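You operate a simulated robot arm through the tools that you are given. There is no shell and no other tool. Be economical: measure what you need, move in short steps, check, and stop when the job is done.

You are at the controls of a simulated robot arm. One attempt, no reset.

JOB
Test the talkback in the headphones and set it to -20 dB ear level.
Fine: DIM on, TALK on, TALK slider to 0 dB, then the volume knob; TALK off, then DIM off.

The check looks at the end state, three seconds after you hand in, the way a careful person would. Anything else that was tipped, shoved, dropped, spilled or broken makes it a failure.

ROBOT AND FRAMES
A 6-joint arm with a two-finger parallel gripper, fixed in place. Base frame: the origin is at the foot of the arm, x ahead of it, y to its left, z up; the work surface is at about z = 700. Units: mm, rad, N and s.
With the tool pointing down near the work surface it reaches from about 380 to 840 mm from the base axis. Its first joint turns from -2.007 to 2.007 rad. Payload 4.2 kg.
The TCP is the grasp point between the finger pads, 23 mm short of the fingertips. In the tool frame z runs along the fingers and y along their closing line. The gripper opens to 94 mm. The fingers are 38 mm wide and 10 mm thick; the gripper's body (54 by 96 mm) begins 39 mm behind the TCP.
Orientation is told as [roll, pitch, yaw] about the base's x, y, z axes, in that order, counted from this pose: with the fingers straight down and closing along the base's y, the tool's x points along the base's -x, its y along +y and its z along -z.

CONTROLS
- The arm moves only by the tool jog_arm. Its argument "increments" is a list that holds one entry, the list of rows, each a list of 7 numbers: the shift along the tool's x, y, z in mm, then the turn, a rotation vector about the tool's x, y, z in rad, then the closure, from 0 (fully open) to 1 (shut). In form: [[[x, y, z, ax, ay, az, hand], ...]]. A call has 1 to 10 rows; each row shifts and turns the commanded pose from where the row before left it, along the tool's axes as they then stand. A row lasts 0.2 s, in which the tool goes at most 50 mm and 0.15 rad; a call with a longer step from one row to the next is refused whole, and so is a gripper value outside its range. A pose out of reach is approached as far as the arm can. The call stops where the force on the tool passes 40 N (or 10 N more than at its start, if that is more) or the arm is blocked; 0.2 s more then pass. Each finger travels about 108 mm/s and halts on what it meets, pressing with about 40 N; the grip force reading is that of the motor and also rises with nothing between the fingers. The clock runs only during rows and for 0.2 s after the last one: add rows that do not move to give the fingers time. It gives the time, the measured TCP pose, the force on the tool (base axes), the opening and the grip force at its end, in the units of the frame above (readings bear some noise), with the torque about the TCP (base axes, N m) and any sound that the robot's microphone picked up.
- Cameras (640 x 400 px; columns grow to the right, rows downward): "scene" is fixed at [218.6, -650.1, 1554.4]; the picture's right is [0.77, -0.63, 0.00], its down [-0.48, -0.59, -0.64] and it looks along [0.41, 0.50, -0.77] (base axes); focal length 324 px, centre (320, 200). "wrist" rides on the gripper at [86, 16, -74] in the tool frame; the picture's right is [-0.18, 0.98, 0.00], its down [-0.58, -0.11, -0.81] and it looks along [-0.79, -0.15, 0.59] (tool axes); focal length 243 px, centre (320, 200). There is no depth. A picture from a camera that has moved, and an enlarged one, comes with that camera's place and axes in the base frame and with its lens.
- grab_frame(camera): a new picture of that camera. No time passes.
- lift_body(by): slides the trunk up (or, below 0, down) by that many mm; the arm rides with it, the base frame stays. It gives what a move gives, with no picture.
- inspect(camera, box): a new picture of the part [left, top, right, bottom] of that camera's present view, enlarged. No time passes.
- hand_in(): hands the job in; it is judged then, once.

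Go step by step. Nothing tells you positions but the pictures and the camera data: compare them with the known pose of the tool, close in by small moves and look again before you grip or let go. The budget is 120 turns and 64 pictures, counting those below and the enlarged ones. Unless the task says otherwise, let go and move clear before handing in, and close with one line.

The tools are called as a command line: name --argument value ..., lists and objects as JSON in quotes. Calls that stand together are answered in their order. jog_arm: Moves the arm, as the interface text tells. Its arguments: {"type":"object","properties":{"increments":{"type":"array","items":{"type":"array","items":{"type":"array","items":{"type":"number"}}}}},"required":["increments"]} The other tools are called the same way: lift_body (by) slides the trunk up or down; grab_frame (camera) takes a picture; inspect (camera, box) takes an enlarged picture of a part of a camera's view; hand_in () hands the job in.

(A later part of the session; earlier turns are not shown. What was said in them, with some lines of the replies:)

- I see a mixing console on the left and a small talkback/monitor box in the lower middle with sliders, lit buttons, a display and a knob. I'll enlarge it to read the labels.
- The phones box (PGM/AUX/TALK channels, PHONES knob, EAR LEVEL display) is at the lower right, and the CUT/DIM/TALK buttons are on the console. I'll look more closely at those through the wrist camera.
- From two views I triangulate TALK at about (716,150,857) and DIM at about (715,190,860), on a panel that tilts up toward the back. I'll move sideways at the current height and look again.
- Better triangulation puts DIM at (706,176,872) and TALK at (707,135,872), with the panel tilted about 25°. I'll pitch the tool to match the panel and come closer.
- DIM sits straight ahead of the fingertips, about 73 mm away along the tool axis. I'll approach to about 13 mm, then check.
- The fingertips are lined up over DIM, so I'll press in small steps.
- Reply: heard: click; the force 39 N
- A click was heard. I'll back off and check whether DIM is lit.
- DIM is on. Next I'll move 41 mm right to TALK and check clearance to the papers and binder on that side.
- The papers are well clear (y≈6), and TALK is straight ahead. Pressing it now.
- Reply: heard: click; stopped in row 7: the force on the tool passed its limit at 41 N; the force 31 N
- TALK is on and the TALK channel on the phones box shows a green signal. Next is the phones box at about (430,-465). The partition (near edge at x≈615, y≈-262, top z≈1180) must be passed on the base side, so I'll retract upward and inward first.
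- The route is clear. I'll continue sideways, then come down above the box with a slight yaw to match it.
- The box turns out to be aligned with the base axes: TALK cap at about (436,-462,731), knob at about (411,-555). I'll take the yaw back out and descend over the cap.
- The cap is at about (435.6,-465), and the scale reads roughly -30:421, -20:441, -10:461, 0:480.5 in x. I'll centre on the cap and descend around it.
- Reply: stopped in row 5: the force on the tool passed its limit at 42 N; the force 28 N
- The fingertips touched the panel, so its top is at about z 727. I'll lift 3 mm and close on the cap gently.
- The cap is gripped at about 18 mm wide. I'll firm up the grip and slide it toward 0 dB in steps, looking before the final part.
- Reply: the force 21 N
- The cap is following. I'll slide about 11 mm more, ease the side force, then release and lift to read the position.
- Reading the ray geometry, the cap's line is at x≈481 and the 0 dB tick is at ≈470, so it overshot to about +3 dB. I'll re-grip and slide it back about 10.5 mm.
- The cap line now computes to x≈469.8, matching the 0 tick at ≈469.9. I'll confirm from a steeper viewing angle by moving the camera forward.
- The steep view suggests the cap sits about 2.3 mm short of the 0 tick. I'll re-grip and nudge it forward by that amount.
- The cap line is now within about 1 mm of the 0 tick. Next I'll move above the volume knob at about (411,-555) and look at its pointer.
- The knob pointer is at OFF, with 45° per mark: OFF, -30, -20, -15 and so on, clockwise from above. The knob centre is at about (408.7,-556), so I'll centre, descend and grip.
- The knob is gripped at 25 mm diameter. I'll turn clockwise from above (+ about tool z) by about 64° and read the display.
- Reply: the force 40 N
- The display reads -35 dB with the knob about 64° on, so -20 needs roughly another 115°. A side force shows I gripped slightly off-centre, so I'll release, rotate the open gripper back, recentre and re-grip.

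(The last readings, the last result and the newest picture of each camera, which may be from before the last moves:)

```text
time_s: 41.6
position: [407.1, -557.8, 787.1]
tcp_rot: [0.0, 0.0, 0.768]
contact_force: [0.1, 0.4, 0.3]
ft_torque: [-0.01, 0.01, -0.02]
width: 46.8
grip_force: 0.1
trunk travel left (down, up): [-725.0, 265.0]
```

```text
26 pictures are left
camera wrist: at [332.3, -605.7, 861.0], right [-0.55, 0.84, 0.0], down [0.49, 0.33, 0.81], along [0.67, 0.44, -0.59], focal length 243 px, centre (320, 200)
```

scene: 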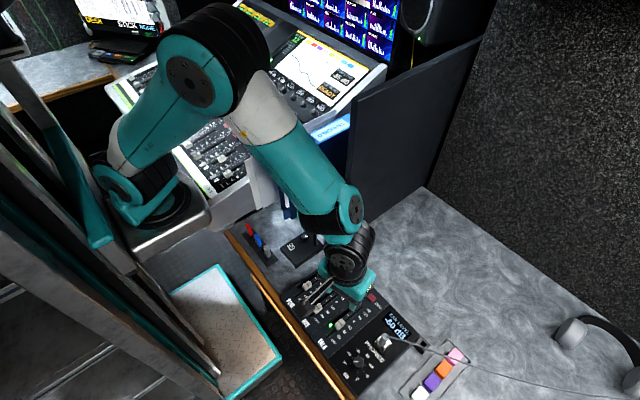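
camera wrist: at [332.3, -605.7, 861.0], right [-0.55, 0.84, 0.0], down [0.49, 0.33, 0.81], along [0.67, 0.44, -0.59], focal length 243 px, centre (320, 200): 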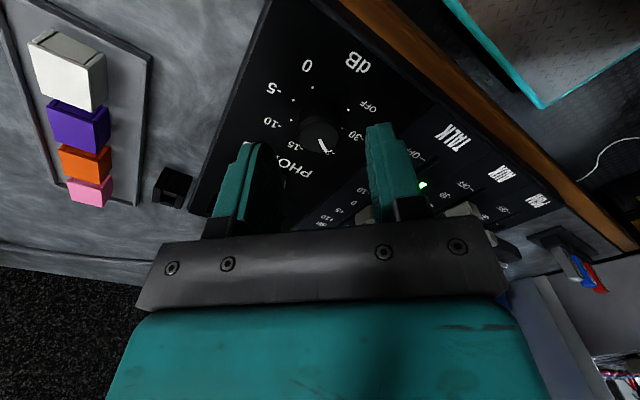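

Recentring by 3.5 mm, descending and re-gripping.

jog_arm --increments '[[[-3.5, -0.3, 15, 0, 0, 0, 0.5], [0, 0, 15, 0, 0, 0, 0.5], [0, 0, 0, 0, 0, 0, 0.65], [0, 0, 0, 0, 0, 0, 0.8], [0, 0, 0, 0, 0, 0, 0.8], [0, 0, 0, 0, 0, 0.14, 0.8], [0, 0, 0, 0, 0, 0.14, 0.8], [0, 0, 0, 0, 0, 0.14, 0.8], [0, 0, 0, 0, 0, 0.14, 0.8], [0, 0, 0, 0, 0, 0, 0.8]]]'

inspect --camera "scene" --box '[350, 280, 430, 350]'

```text
time_s: 43.8
position: [410.8, -555.8, 756.1]
tcp_rot: [-0.004, 0.0, 0.203]
contact_force: [2.2, -14.0, -4.7]
ft_torque: [-0.3, -0.03, 0.02]
width: 25.2
grip_force: 44.7
trunk travel left (down, up): [-725.0, 265.0]
```

```text
5.71 times, centred on (390, 315) of scene
camera zoom: at [218.6, -650.1, 1554.4], right [0.77, -0.63, 0.0], down [-0.48, -0.59, -0.64], along [0.41, 0.5, -0.77], focal length 1850 px, centre (-80, -457)
```

zoom: 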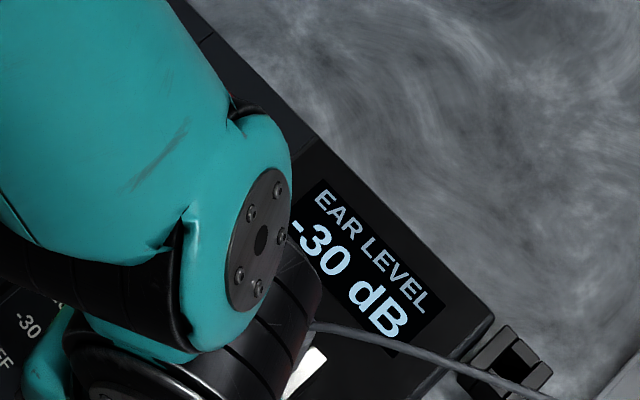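

-30 dB now. Continuing the turn with about another 1.1 rad.

jog_arm --increments '[[[0, 0, 0, 0, 0, 0.14, 0.8], [0, 0, 0, 0, 0, 0.14, 0.8], [0, 0, 0, 0, 0, 0.14, 0.8], [0, 0, 0, 0, 0, 0.14, 0.8], [0, 0, 0, 0, 0, 0.14, 0.8], [0, 0, 0, 0, 0, 0.14, 0.8], [0, 0, 0, 0, 0, 0.14, 0.8], [0, 0, 0, 0, 0, 0.14, 0.8], [0, 0, 0, 0, 0, 0, 0.8]]]'

inspect --camera "wrist" --box '[220, 0, 640, 260]'

```text
time_s: 45.8
position: [411.3, -557.7, 756.1]
tcp_rot: [-0.001, -0.006, -0.918]
contact_force: [2.5, -27.0, -5.9]
ft_torque: [-0.47, 0.1, 0.04]
width: 25.0
grip_force: 44.4
trunk travel left (down, up): [-725.0, 265.0]
```

```text
1.52 times, centred on (430, 130) of wrist
camera zoom: at [369.2, -478.0, 830.6], right [0.89, 0.45, 0.0], down [0.27, -0.52, 0.81], along [0.36, -0.72, -0.59], focal length 370 px, centre (152, 307)
```

zoom: 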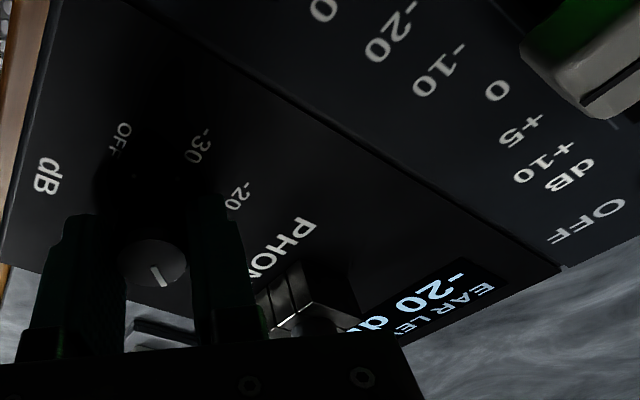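

The display reads -20 dB. To see whether it is quantised (all readings so far are multiples of 5), I'll turn slightly further and check.

jog_arm --increments '[[[0, 0, 0, 0, 0, 0.13, 0.8], [0, 0, 0, 0, 0, 0, 0.8]]]'

inspect --camera "wrist" --box '[220, 0, 640, 260]'

```text
time_s: 46.4
position: [410.2, -557.4, 756.8]
tcp_rot: [-0.001, -0.006, -1.047]
contact_force: [-0.4, -27.3, -10.8]
ft_torque: [-0.91, -0.15, 0.01]
width: 25.2
grip_force: 44.5
trunk travel left (down, up): [-725.0, 265.0]
```

```text
1.52 times, centred on (430, 130) of wrist
camera zoom: at [379.7, -473.6, 830.7], right [0.94, 0.33, 0.0], down [0.2, -0.55, 0.81], along [0.27, -0.76, -0.59], focal length 370 px, centre (152, 307)
```

zoom: 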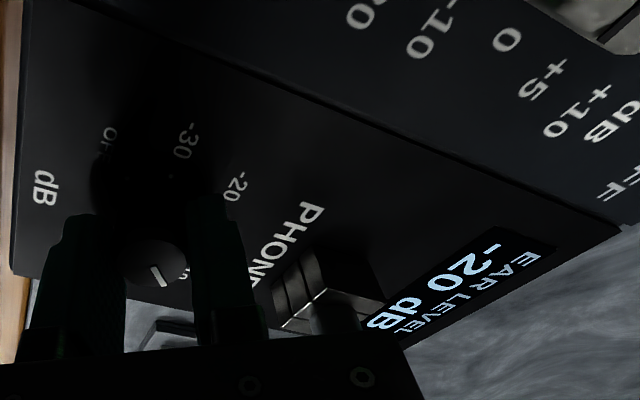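

Still -20, so the display is coarse. I'll release, lift and compare the pointer with the printed marks so I can centre it.

jog_arm --increments '[[[0, 0, 0, 0, 0, 0, 0.65], [0, 0, 0, 0, 0, 0, 0.5], [0, 0, -15, 0, 0, 0, 0.5], [0, 0, -30, 0, 0, 0, 0.5], [0, 0, -30, 0, 0, -0.14, 0.5], [0, 0, 0, 0, 0, -0.14, 0.5], [0, 0, 0, 0, 0, -0.14, 0.5], [0, 0, 0, 0, 0, -0.14, 0.5], [0, 0, 0, 0, 0, -0.14, 0.5], [0, 0, 0, 0, 0, -0.14, 0.5]]]'

jog_arm --increments '[[[0, 0, 0, 0, 0, -0.14, 0.5], [-20, 0, 0, 0, 0, -0.068, 0.5], [0, 0, 0, 0, 0, 0, 0.5]]]'

inspect --camera "wrist" --box '[230, 0, 470, 180]'

```text
time_s: 48.6
position: [410.0, -553.3, 831.5]
tcp_rot: [-0.002, -0.003, -0.202]
contact_force: [-0.1, -0.4, 1.1]
ft_torque: [-0.04, 0.05, -0.01]
width: 47.0
grip_force: 0.2
trunk travel left (down, up): [-725.0, 265.0]
```

```text
time_s: 49.4
position: [429.6, -556.1, 831.3]
tcp_rot: [0.0, 0.0, 0.005]
contact_force: [-0.5, 0.9, -0.4]
ft_torque: [0.0, -0.03, 0.02]
width: 47.0
grip_force: 0.1
trunk travel left (down, up): [-725.0, 265.0]
```

```text
2.22 times, centred on (350, 90) of wrist
camera zoom: at [342.4, -539.5, 906.8], right [0.18, 0.98, 0.0], down [0.58, -0.11, 0.81], along [0.79, -0.15, -0.59], focal length 539 px, centre (253, 444)
```

zoom: 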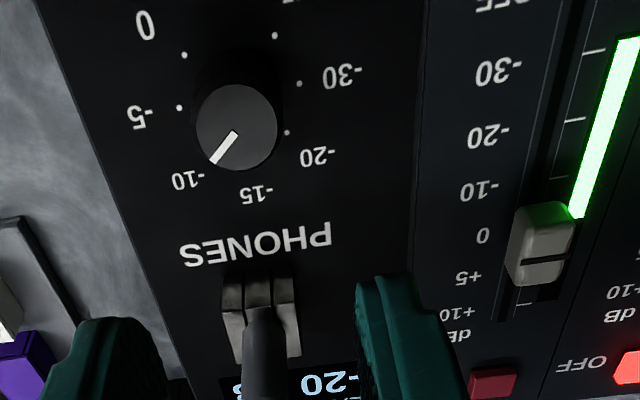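

The pointer is essentially at -10, with the display at -20. But the TALK cap now appears to sit a bit lower than before, so I'll check it again from the steep view.

jog_arm --increments '[[[-25, 30, -12, 0, 0, 0, 0.5], [-27, 30, 0, 0, 0, 0, 0.5], [-25, 30, 0, 0, 0, 0, 0.5], [0, 0, 0, 0, 0, 0, 0.5]]]'

inspect --camera "wrist" --box '[240, 0, 400, 100]'

```text
time_s: 50.4
position: [503.1, -468.6, 845.0]
tcp_rot: [-0.003, -0.001, 0.004]
contact_force: [-0.1, -0.4, -0.3]
ft_torque: [0.0, 0.01, -0.02]
width: 46.9
grip_force: 0.0
trunk travel left (down, up): [-725.0, 265.0]
```

```text
4.00 times, centred on (320, 50) of wrist
camera zoom: at [415.5, -450.4, 920.2], right [0.18, 0.98, 0.0], down [0.58, -0.11, 0.81], along [0.79, -0.15, -0.59], focal length 970 px, centre (320, 800)
```

zoom: 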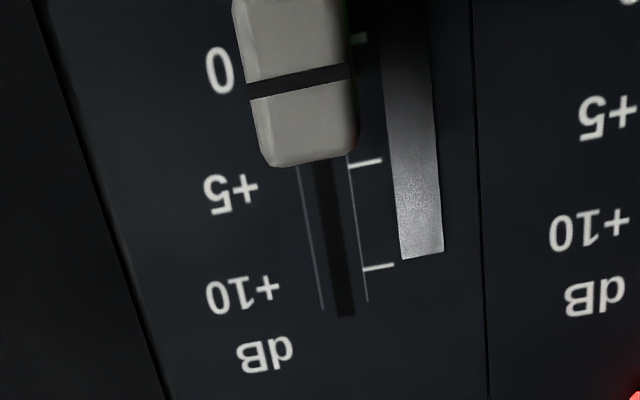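

The cap is unchanged, at 468–470 against the 0 tick at 469.9. For a parallax-free check I'll tilt the tool so the camera looks straight down over the cap.

jog_arm --increments '[[[-27, 0, -10, 0, 0, 0, 0.5], [0, 0, 0, 0, 0.145, 0, 0.5], [0, 0, 0, 0, 0.145, 0, 0.5], [0, 0, 0, 0, 0, 0, 0.5]]]'

inspect --camera "wrist" --box '[240, 0, 400, 100]'

```text
time_s: 51.4
position: [532.2, -467.1, 853.6]
tcp_rot: [-0.002, 0.292, 0.005]
contact_force: [0.8, -0.9, -0.8]
ft_torque: [-0.01, 0.0, -0.01]
width: 46.9
grip_force: 0.0
trunk travel left (down, up): [-725.0, 265.0]
```

```text
4.00 times, centred on (320, 50) of wrist
camera zoom: at [469.5, -450.4, 950.4], right [0.17, 0.98, -0.05], down [0.79, -0.11, 0.61], along [0.59, -0.15, -0.79], focal length 970 px, centre (320, 800)
```

zoom: 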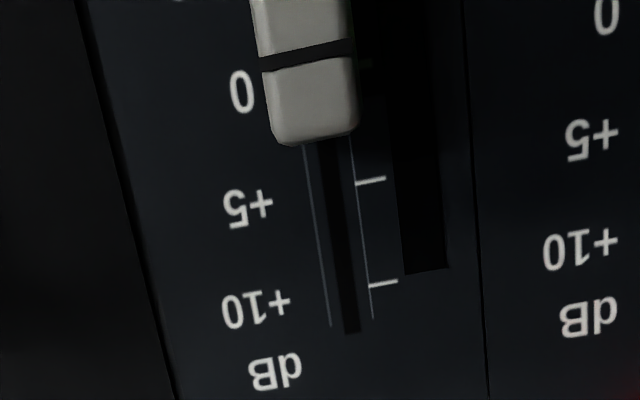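

The vertical view is insensitive to cap height. It puts the line at x≈466 and the 0 tick at ≈469.3, so the cap needs about 3.3 mm more.

jog_arm --increments '[[[0, 0, 0, 0, -0.145, 0, 0.5], [0, 0, 0, 0, -0.145, 0, 0.5], [30, 1.5, 0, 0, 0, 0, 0.5], [32, 1.5, 20, 0, 0, 0, 0.5], [0, 0, 40, 0, 0, 0, 0.5], [0, 0, 35, 0, 0, 0, 0.5], [0, 0, 4, 0, 0, 0, 0.6], [0, 0, 0, 0, 0, 0, 0.8], [0, 0, 0, 0, 0, 0, 0.95], [0, 0, 0, 0, 0, 0, 0.95]]]'

```text
time_s: 53.6
position: [473.3, -464.4, 754.3]
tcp_rot: [-0.004, -0.003, 0.0]
contact_force: [0.1, -9.1, -5.6]
ft_torque: [-0.03, -0.03, -0.12]
width: 14.7
grip_force: 44.9
trunk travel left (down, up): [-725.0, 265.0]
```

jog_arm --increments '[[[-3.3, 0, 0, 0, 0, 0, 0.95], [0, 0, 0, 0, 0, 0, 0.95], [0, 0, 0, 0, 0, 0, 0.7], [0, 0, 0, 0, 0, 0, 0.5], [0, 0, 0, 0, 0, 0, 0.5], [0, 0, -30, 0, 0, 0, 0.5], [0, 0, -40, 0, 0, 0, 0.5], [-28, 0, -29, 0, 0, 0, 0.5], [-30, 0, 0, 0, 0.145, 0, 0.5], [0, 0, 0, 0, 0.145, 0, 0.5]]]'

inspect --camera "wrist" --box '[240, 0, 400, 100]'

```text
time_s: 55.8
position: [532.0, -464.6, 853.6]
tcp_rot: [-0.004, 0.292, 0.001]
contact_force: [0.4, -0.5, -0.9]
ft_torque: [0.04, -0.03, 0.02]
width: 46.8
grip_force: 0.0
trunk travel left (down, up): [-725.0, 265.0]
```

```text
4.00 times, centred on (320, 50) of wrist
camera zoom: at [469.2, -447.1, 950.5], right [0.17, 0.98, -0.06], down [0.79, -0.11, 0.61], along [0.59, -0.15, -0.79], focal length 970 px, centre (320, 800)
```

zoom: 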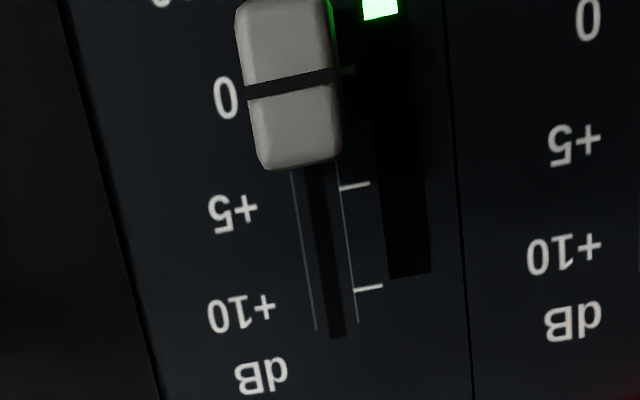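

The cap line now lines up with the 0 tick. I'll check the ear-level display again.

jog_arm --increments '[[[0, 0, -20, 0, -0.145, 0, 0.5], [30, 0, -30, 0, -0.145, 0, 0.5], [45, -20, -10, 0, 0, 0, 0.5], [45, -25, 0, 0, 0, 0, 0.5], [0, -30, 0, 0, 0, 0, 0.5], [0, 0, 0, 0, 0, 0, 0.5]]]'

inspect --camera "wrist" --box '[200, 0, 480, 200]'

inspect --camera "scene" --box '[290, 250, 430, 380]'

```text
refused: row 3 steps farther than a row can; nothing moved
```

```text
2.00 times, centred on (340, 100) of wrist
camera zoom: at [469.2, -447.1, 950.5], right [0.17, 0.98, -0.06], down [0.79, -0.11, 0.61], along [0.59, -0.15, -0.79], focal length 485 px, centre (280, 400)
```

zoom: 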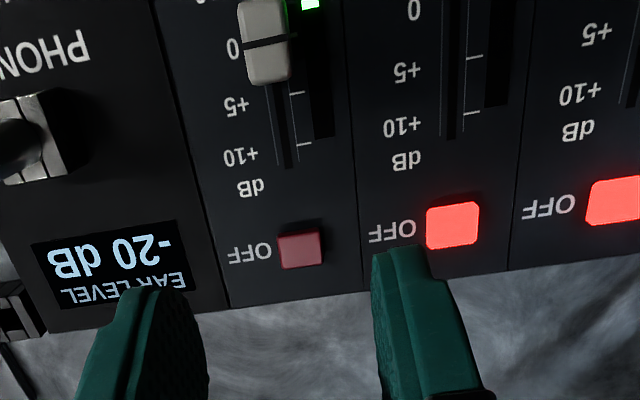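

```text
3.08 times, centred on (360, 315) of scene
camera zoom: at [218.6, -650.1, 1554.4], right [0.77, -0.63, 0.0], down [-0.48, -0.59, -0.64], along [0.41, 0.5, -0.77], focal length 996 px, centre (197, -154)
```

zoom: 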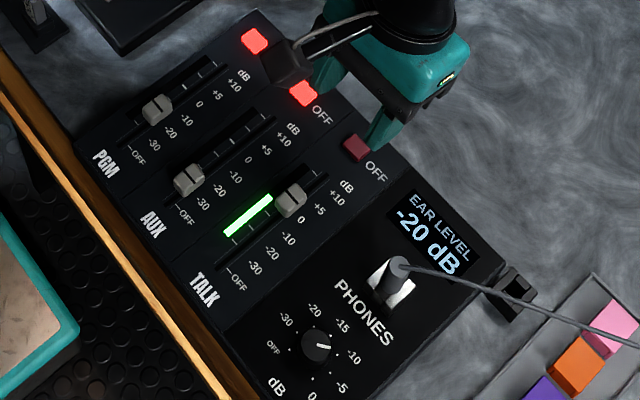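

Display -20 dB, slider at 0. I'll do one close check of the knob pointer against the -10 mark.

inspect --camera "scene" --box '[335, 340, 395, 385]'

```text
8.89 times, centred on (365, 362) of scene
camera zoom: at [218.6, -650.1, 1554.4], right [0.77, -0.63, 0.0], down [-0.48, -0.59, -0.64], along [0.41, 0.5, -0.77], focal length 2877 px, centre (-80, -1244)
```

zoom: 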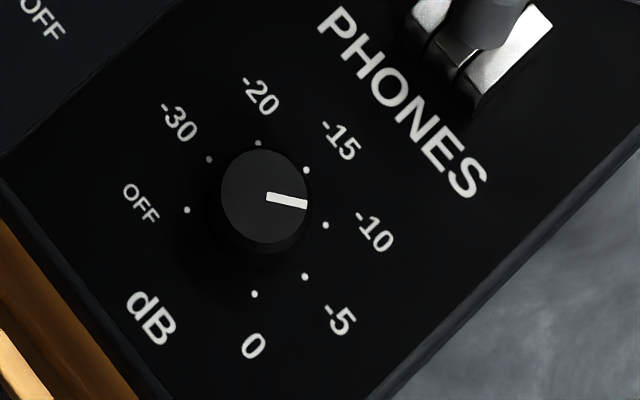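

The pointer is about 5° past -10 (≈ -19.4 dB ear level) and the display shows -20, which is good. Next I'll go back to the console by the same safe route to switch TALK off, then DIM.

jog_arm --increments '[[[0, 0, 0, 0, -0.145, 0, 0.8], [0, 0, 0, 0, -0.145, 0, 1], [16, 0, -46, 0, 0, 0, 1], [16, 0, -46, 0, 0, 0, 1], [16, 0, -46, 0, 0, 0, 1], [16, 0, -46, 0, 0, 0, 1], [16, 0, -46, 0, 0, 0, 1], [16, 0, -46, 0, 0, 0, 1], [0, 0, -25, 0, 0, 0, 1]]]'

jog_arm --increments '[[[0, 48, 0, 0, 0, 0, 1], [0, 48, 0, 0, 0, 0, 1], [0, 48, 0, 0, 0, 0, 1], [0, 48, 0, 0, 0, 0, 1], [0, 48, 0, 0, 0, 0, 1], [0, 48, 0, 0, 0, 0, 1], [0, 48, 0, 0, 0, 0, 1], [0, 48, 0, 0, 0, 0, 1], [0, 48, 0, 0, 0, 0, 1], [0, 48, 0, 0, 0, 0, 1]]]'

jog_arm --increments '[[[0, 40, 0, 0, 0, 0, 1], [0, 40, 0, 0, 0, 0, 1], [0, 40, 0, 0, 0, 0, 1], [0, 0, 0, 0, 0, 0, 1]]]'

```text
time_s: 57.8
position: [437.7, -463.8, 1153.9]
tcp_rot: [0.0, -0.002, 0.003]
contact_force: [1.6, 0.1, -0.6]
ft_torque: [0.01, -0.01, -0.01]
width: 0.0
grip_force: 40.4
trunk travel left (down, up): [-725.0, 265.0]
```

```text
time_s: 60.0
position: [432.1, 14.9, 1155.4]
tcp_rot: [-0.001, 0.0, 0.001]
contact_force: [-0.9, 0.0, 0.1]
ft_torque: [0.03, -0.02, -0.01]
width: 0.0
grip_force: 39.8
trunk travel left (down, up): [-725.0, 265.0]
```

```text
time_s: 61.0
position: [436.6, 133.7, 1152.8]
tcp_rot: [-0.002, -0.001, 0.003]
contact_force: [0.2, 0.5, 0.6]
ft_torque: [0.03, 0.02, -0.01]
width: 0.1
grip_force: 40.2
trunk travel left (down, up): [-725.0, 265.0]
```

jog_arm --increments '[[[-40, 0, 20, 0, 0, 0, 1], [-40, 0, 25, 0, 0, 0, 1], [-40, 0, 25, 0, 0, 0, 1], [-40, 0, 25, 0, 0, 0, 1], [-40, 0, 25, 0, 0, 0, 1], [0, 0, 0, 0, -0.147, 0, 1], [0, 0, 0, 0, -0.147, 0, 1], [0, 0, 0, 0, -0.146, 0, 1], [0, 0, 45, 0, 0, 0, 1], [0, 0, 45, 0, 0, 0, 1]]]'

grab_frame --camera "wrist"

```text
time_s: 63.2
position: [673.3, 134.4, 948.6]
tcp_rot: [-0.001, -0.442, 0.005]
contact_force: [-1.1, -0.4, 0.4]
ft_torque: [0.0, -0.01, 0.01]
width: 0.1
grip_force: 39.9
trunk travel left (down, up): [-725.0, 265.0]
```

```text
15 pictures are left
camera wrist: at [562.2, 150.2, 978.9], right [0.16, 0.98, 0.08], down [0.18, -0.11, 0.98], along [0.97, -0.14, -0.2], focal length 243 px, centre (320, 200)
```

wrist: 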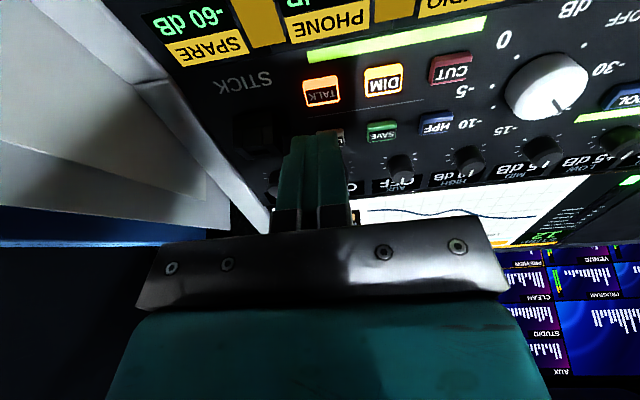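

I'm back in the same position in front of TALK. Pressing it once to switch off.

jog_arm --increments '[[[0, 0.5, 26, 0, 0, 0, 1], [0, 0, 26, 0, 0, 0, 1], [0, 0, 5, 0, 0, 0, 1], [0, 0, 3, 0, 0, 0, 1], [0, 0, 2, 0, 0, 0, 1], [0, 0, 2, 0, 0, 0, 1], [0, 0, 0, 0, 0, 0, 1]]]'

jog_arm --increments '[[[0, 0, -20, 0, 0, 0, 1], [0, 0, -45, 0, 0, 0, 1], [0, 0, 0, 0, 0, 0, 1]]]'

grab_frame --camera "wrist"

```text
time_s: 64.7
position: [699.4, 135.6, 897.4]
tcp_rot: [-0.002, -0.443, 0.005]
contact_force: [-18.4, -6.8, 25.5]
ft_torque: [-0.16, 0.44, 0.0]
width: 0.2
grip_force: 39.4
trunk travel left (down, up): [-725.0, 265.0]
heard: click
stopped in row 7: the force on the tool passed its limit at 42 N (the readings are from after the stop); the commanded pose is now the measured one
```

```text
time_s: 65.5
position: [673.2, 140.3, 952.6]
tcp_rot: [-0.001, -0.444, 0.004]
contact_force: [0.4, -0.1, -0.1]
ft_torque: [0.02, -0.01, 0.02]
width: 0.0
grip_force: 39.8
trunk travel left (down, up): [-725.0, 265.0]
```

```text
14 pictures are left
camera wrist: at [560.9, 156.0, 983.4], right [0.16, 0.98, 0.08], down [0.18, -0.11, 0.98], along [0.97, -0.15, -0.19], focal length 243 px, centre (320, 200)
```

wrist: 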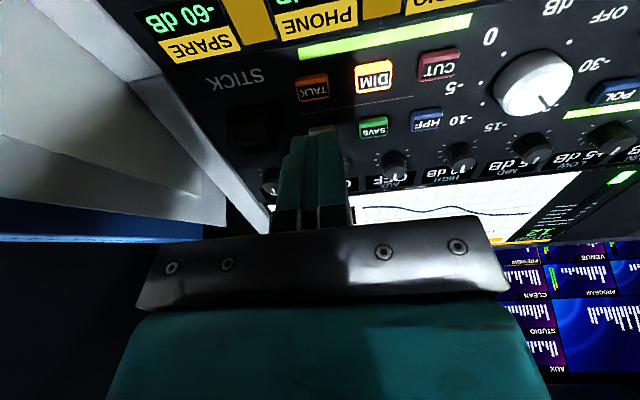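

TALK is off. Moving to DIM (y≈175.8) and pressing it.

jog_arm --increments '[[[0, 18, 0, 0, 0, 0, 1], [0, 17.5, 0, 0, 0, 0, 1], [0, 0, 26, 0, 0, 0, 1], [0, 0, 26, 0, 0, 0, 1], [0, 0, 5, 0, 0, 0, 1], [0, 0, 4, 0, 0, 0, 1], [0, 0, 2, 0, 0, 0, 1], [0, 0, 2, 0, 0, 0, 1], [0, 0, 0, 0, 0, 0, 1]]]'

jog_arm --increments '[[[0, 0, -20, 0, 0, 0, 1], [0, 0, -45, 0, 0, 0, 1], [0, 0, -40, 0, 0, 0, 1], [0, 0, -40, 0, 0, 0, 1], [0, 0, 0, 0, 0, 0, 1]]]'

grab_frame --camera "wrist"

grab_frame --camera "scene"

inspect --camera "scene" --box '[270, 240, 430, 390]'

```text
time_s: 67.5
position: [700.2, 172.7, 896.9]
tcp_rot: [0.001, -0.446, 0.007]
contact_force: [-11.6, 1.7, 22.7]
ft_torque: [-0.01, 0.31, 0.08]
width: 0.0
grip_force: 39.6
trunk travel left (down, up): [-725.0, 265.0]
heard: click
```

```text
time_s: 68.7
position: [637.5, 172.8, 1028.4]
tcp_rot: [-0.001, -0.443, 0.003]
contact_force: [-0.5, -0.1, 0.6]
ft_torque: [0.01, -0.01, 0.0]
width: 0.0
grip_force: 40.0
trunk travel left (down, up): [-725.0, 265.0]
```

```text
13 pictures are left
camera wrist: at [526.3, 189.3, 1058.3], right [0.16, 0.98, 0.08], down [0.18, -0.11, 0.98], along [0.97, -0.15, -0.19], focal length 243 px, centre (320, 200)
```

wrist: 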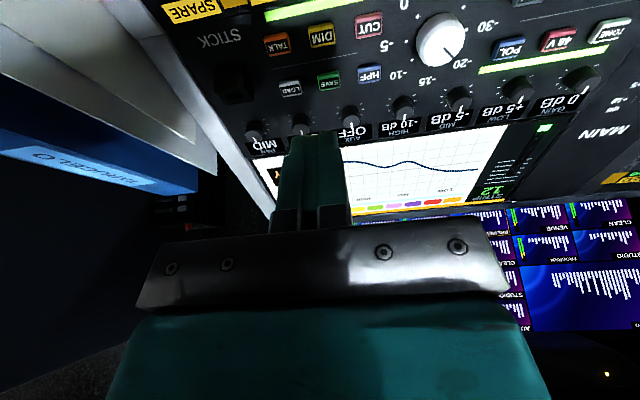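

```text
12 pictures are left
```

scene: 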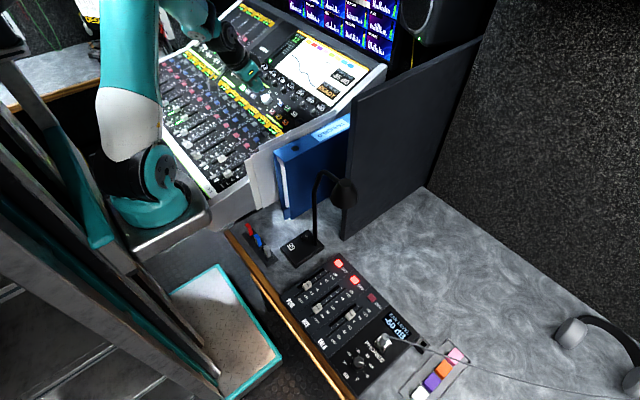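

```text
2.67 times, centred on (350, 315) of scene
camera zoom: at [218.6, -650.1, 1554.4], right [0.77, -0.63, 0.0], down [-0.48, -0.59, -0.64], along [0.41, 0.5, -0.77], focal length 863 px, centre (240, -107)
```

zoom: 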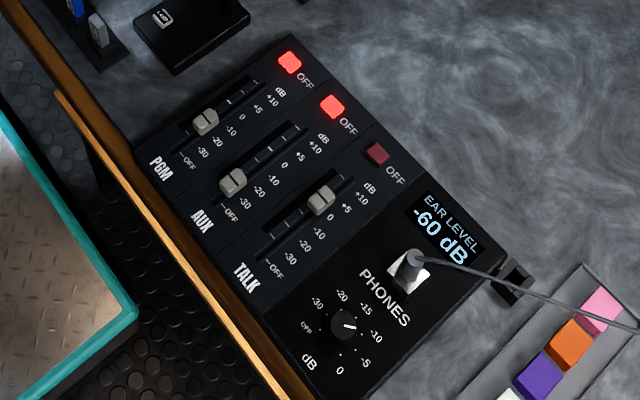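

TALK and DIM are both off, the slider sits at 0 dB, the knob is set, nothing else has moved and the arm is clear. Handing in.

hand_in

```text
The job is handed in.
```

The talkback works in the headphones and is set: with DIM and TALK on and the TALK slider at 0 dB, EAR LEVEL read -20 dB (the display seems to move in 5 dB steps; the knob points just past -10), then I switched TALK off and DIM off.
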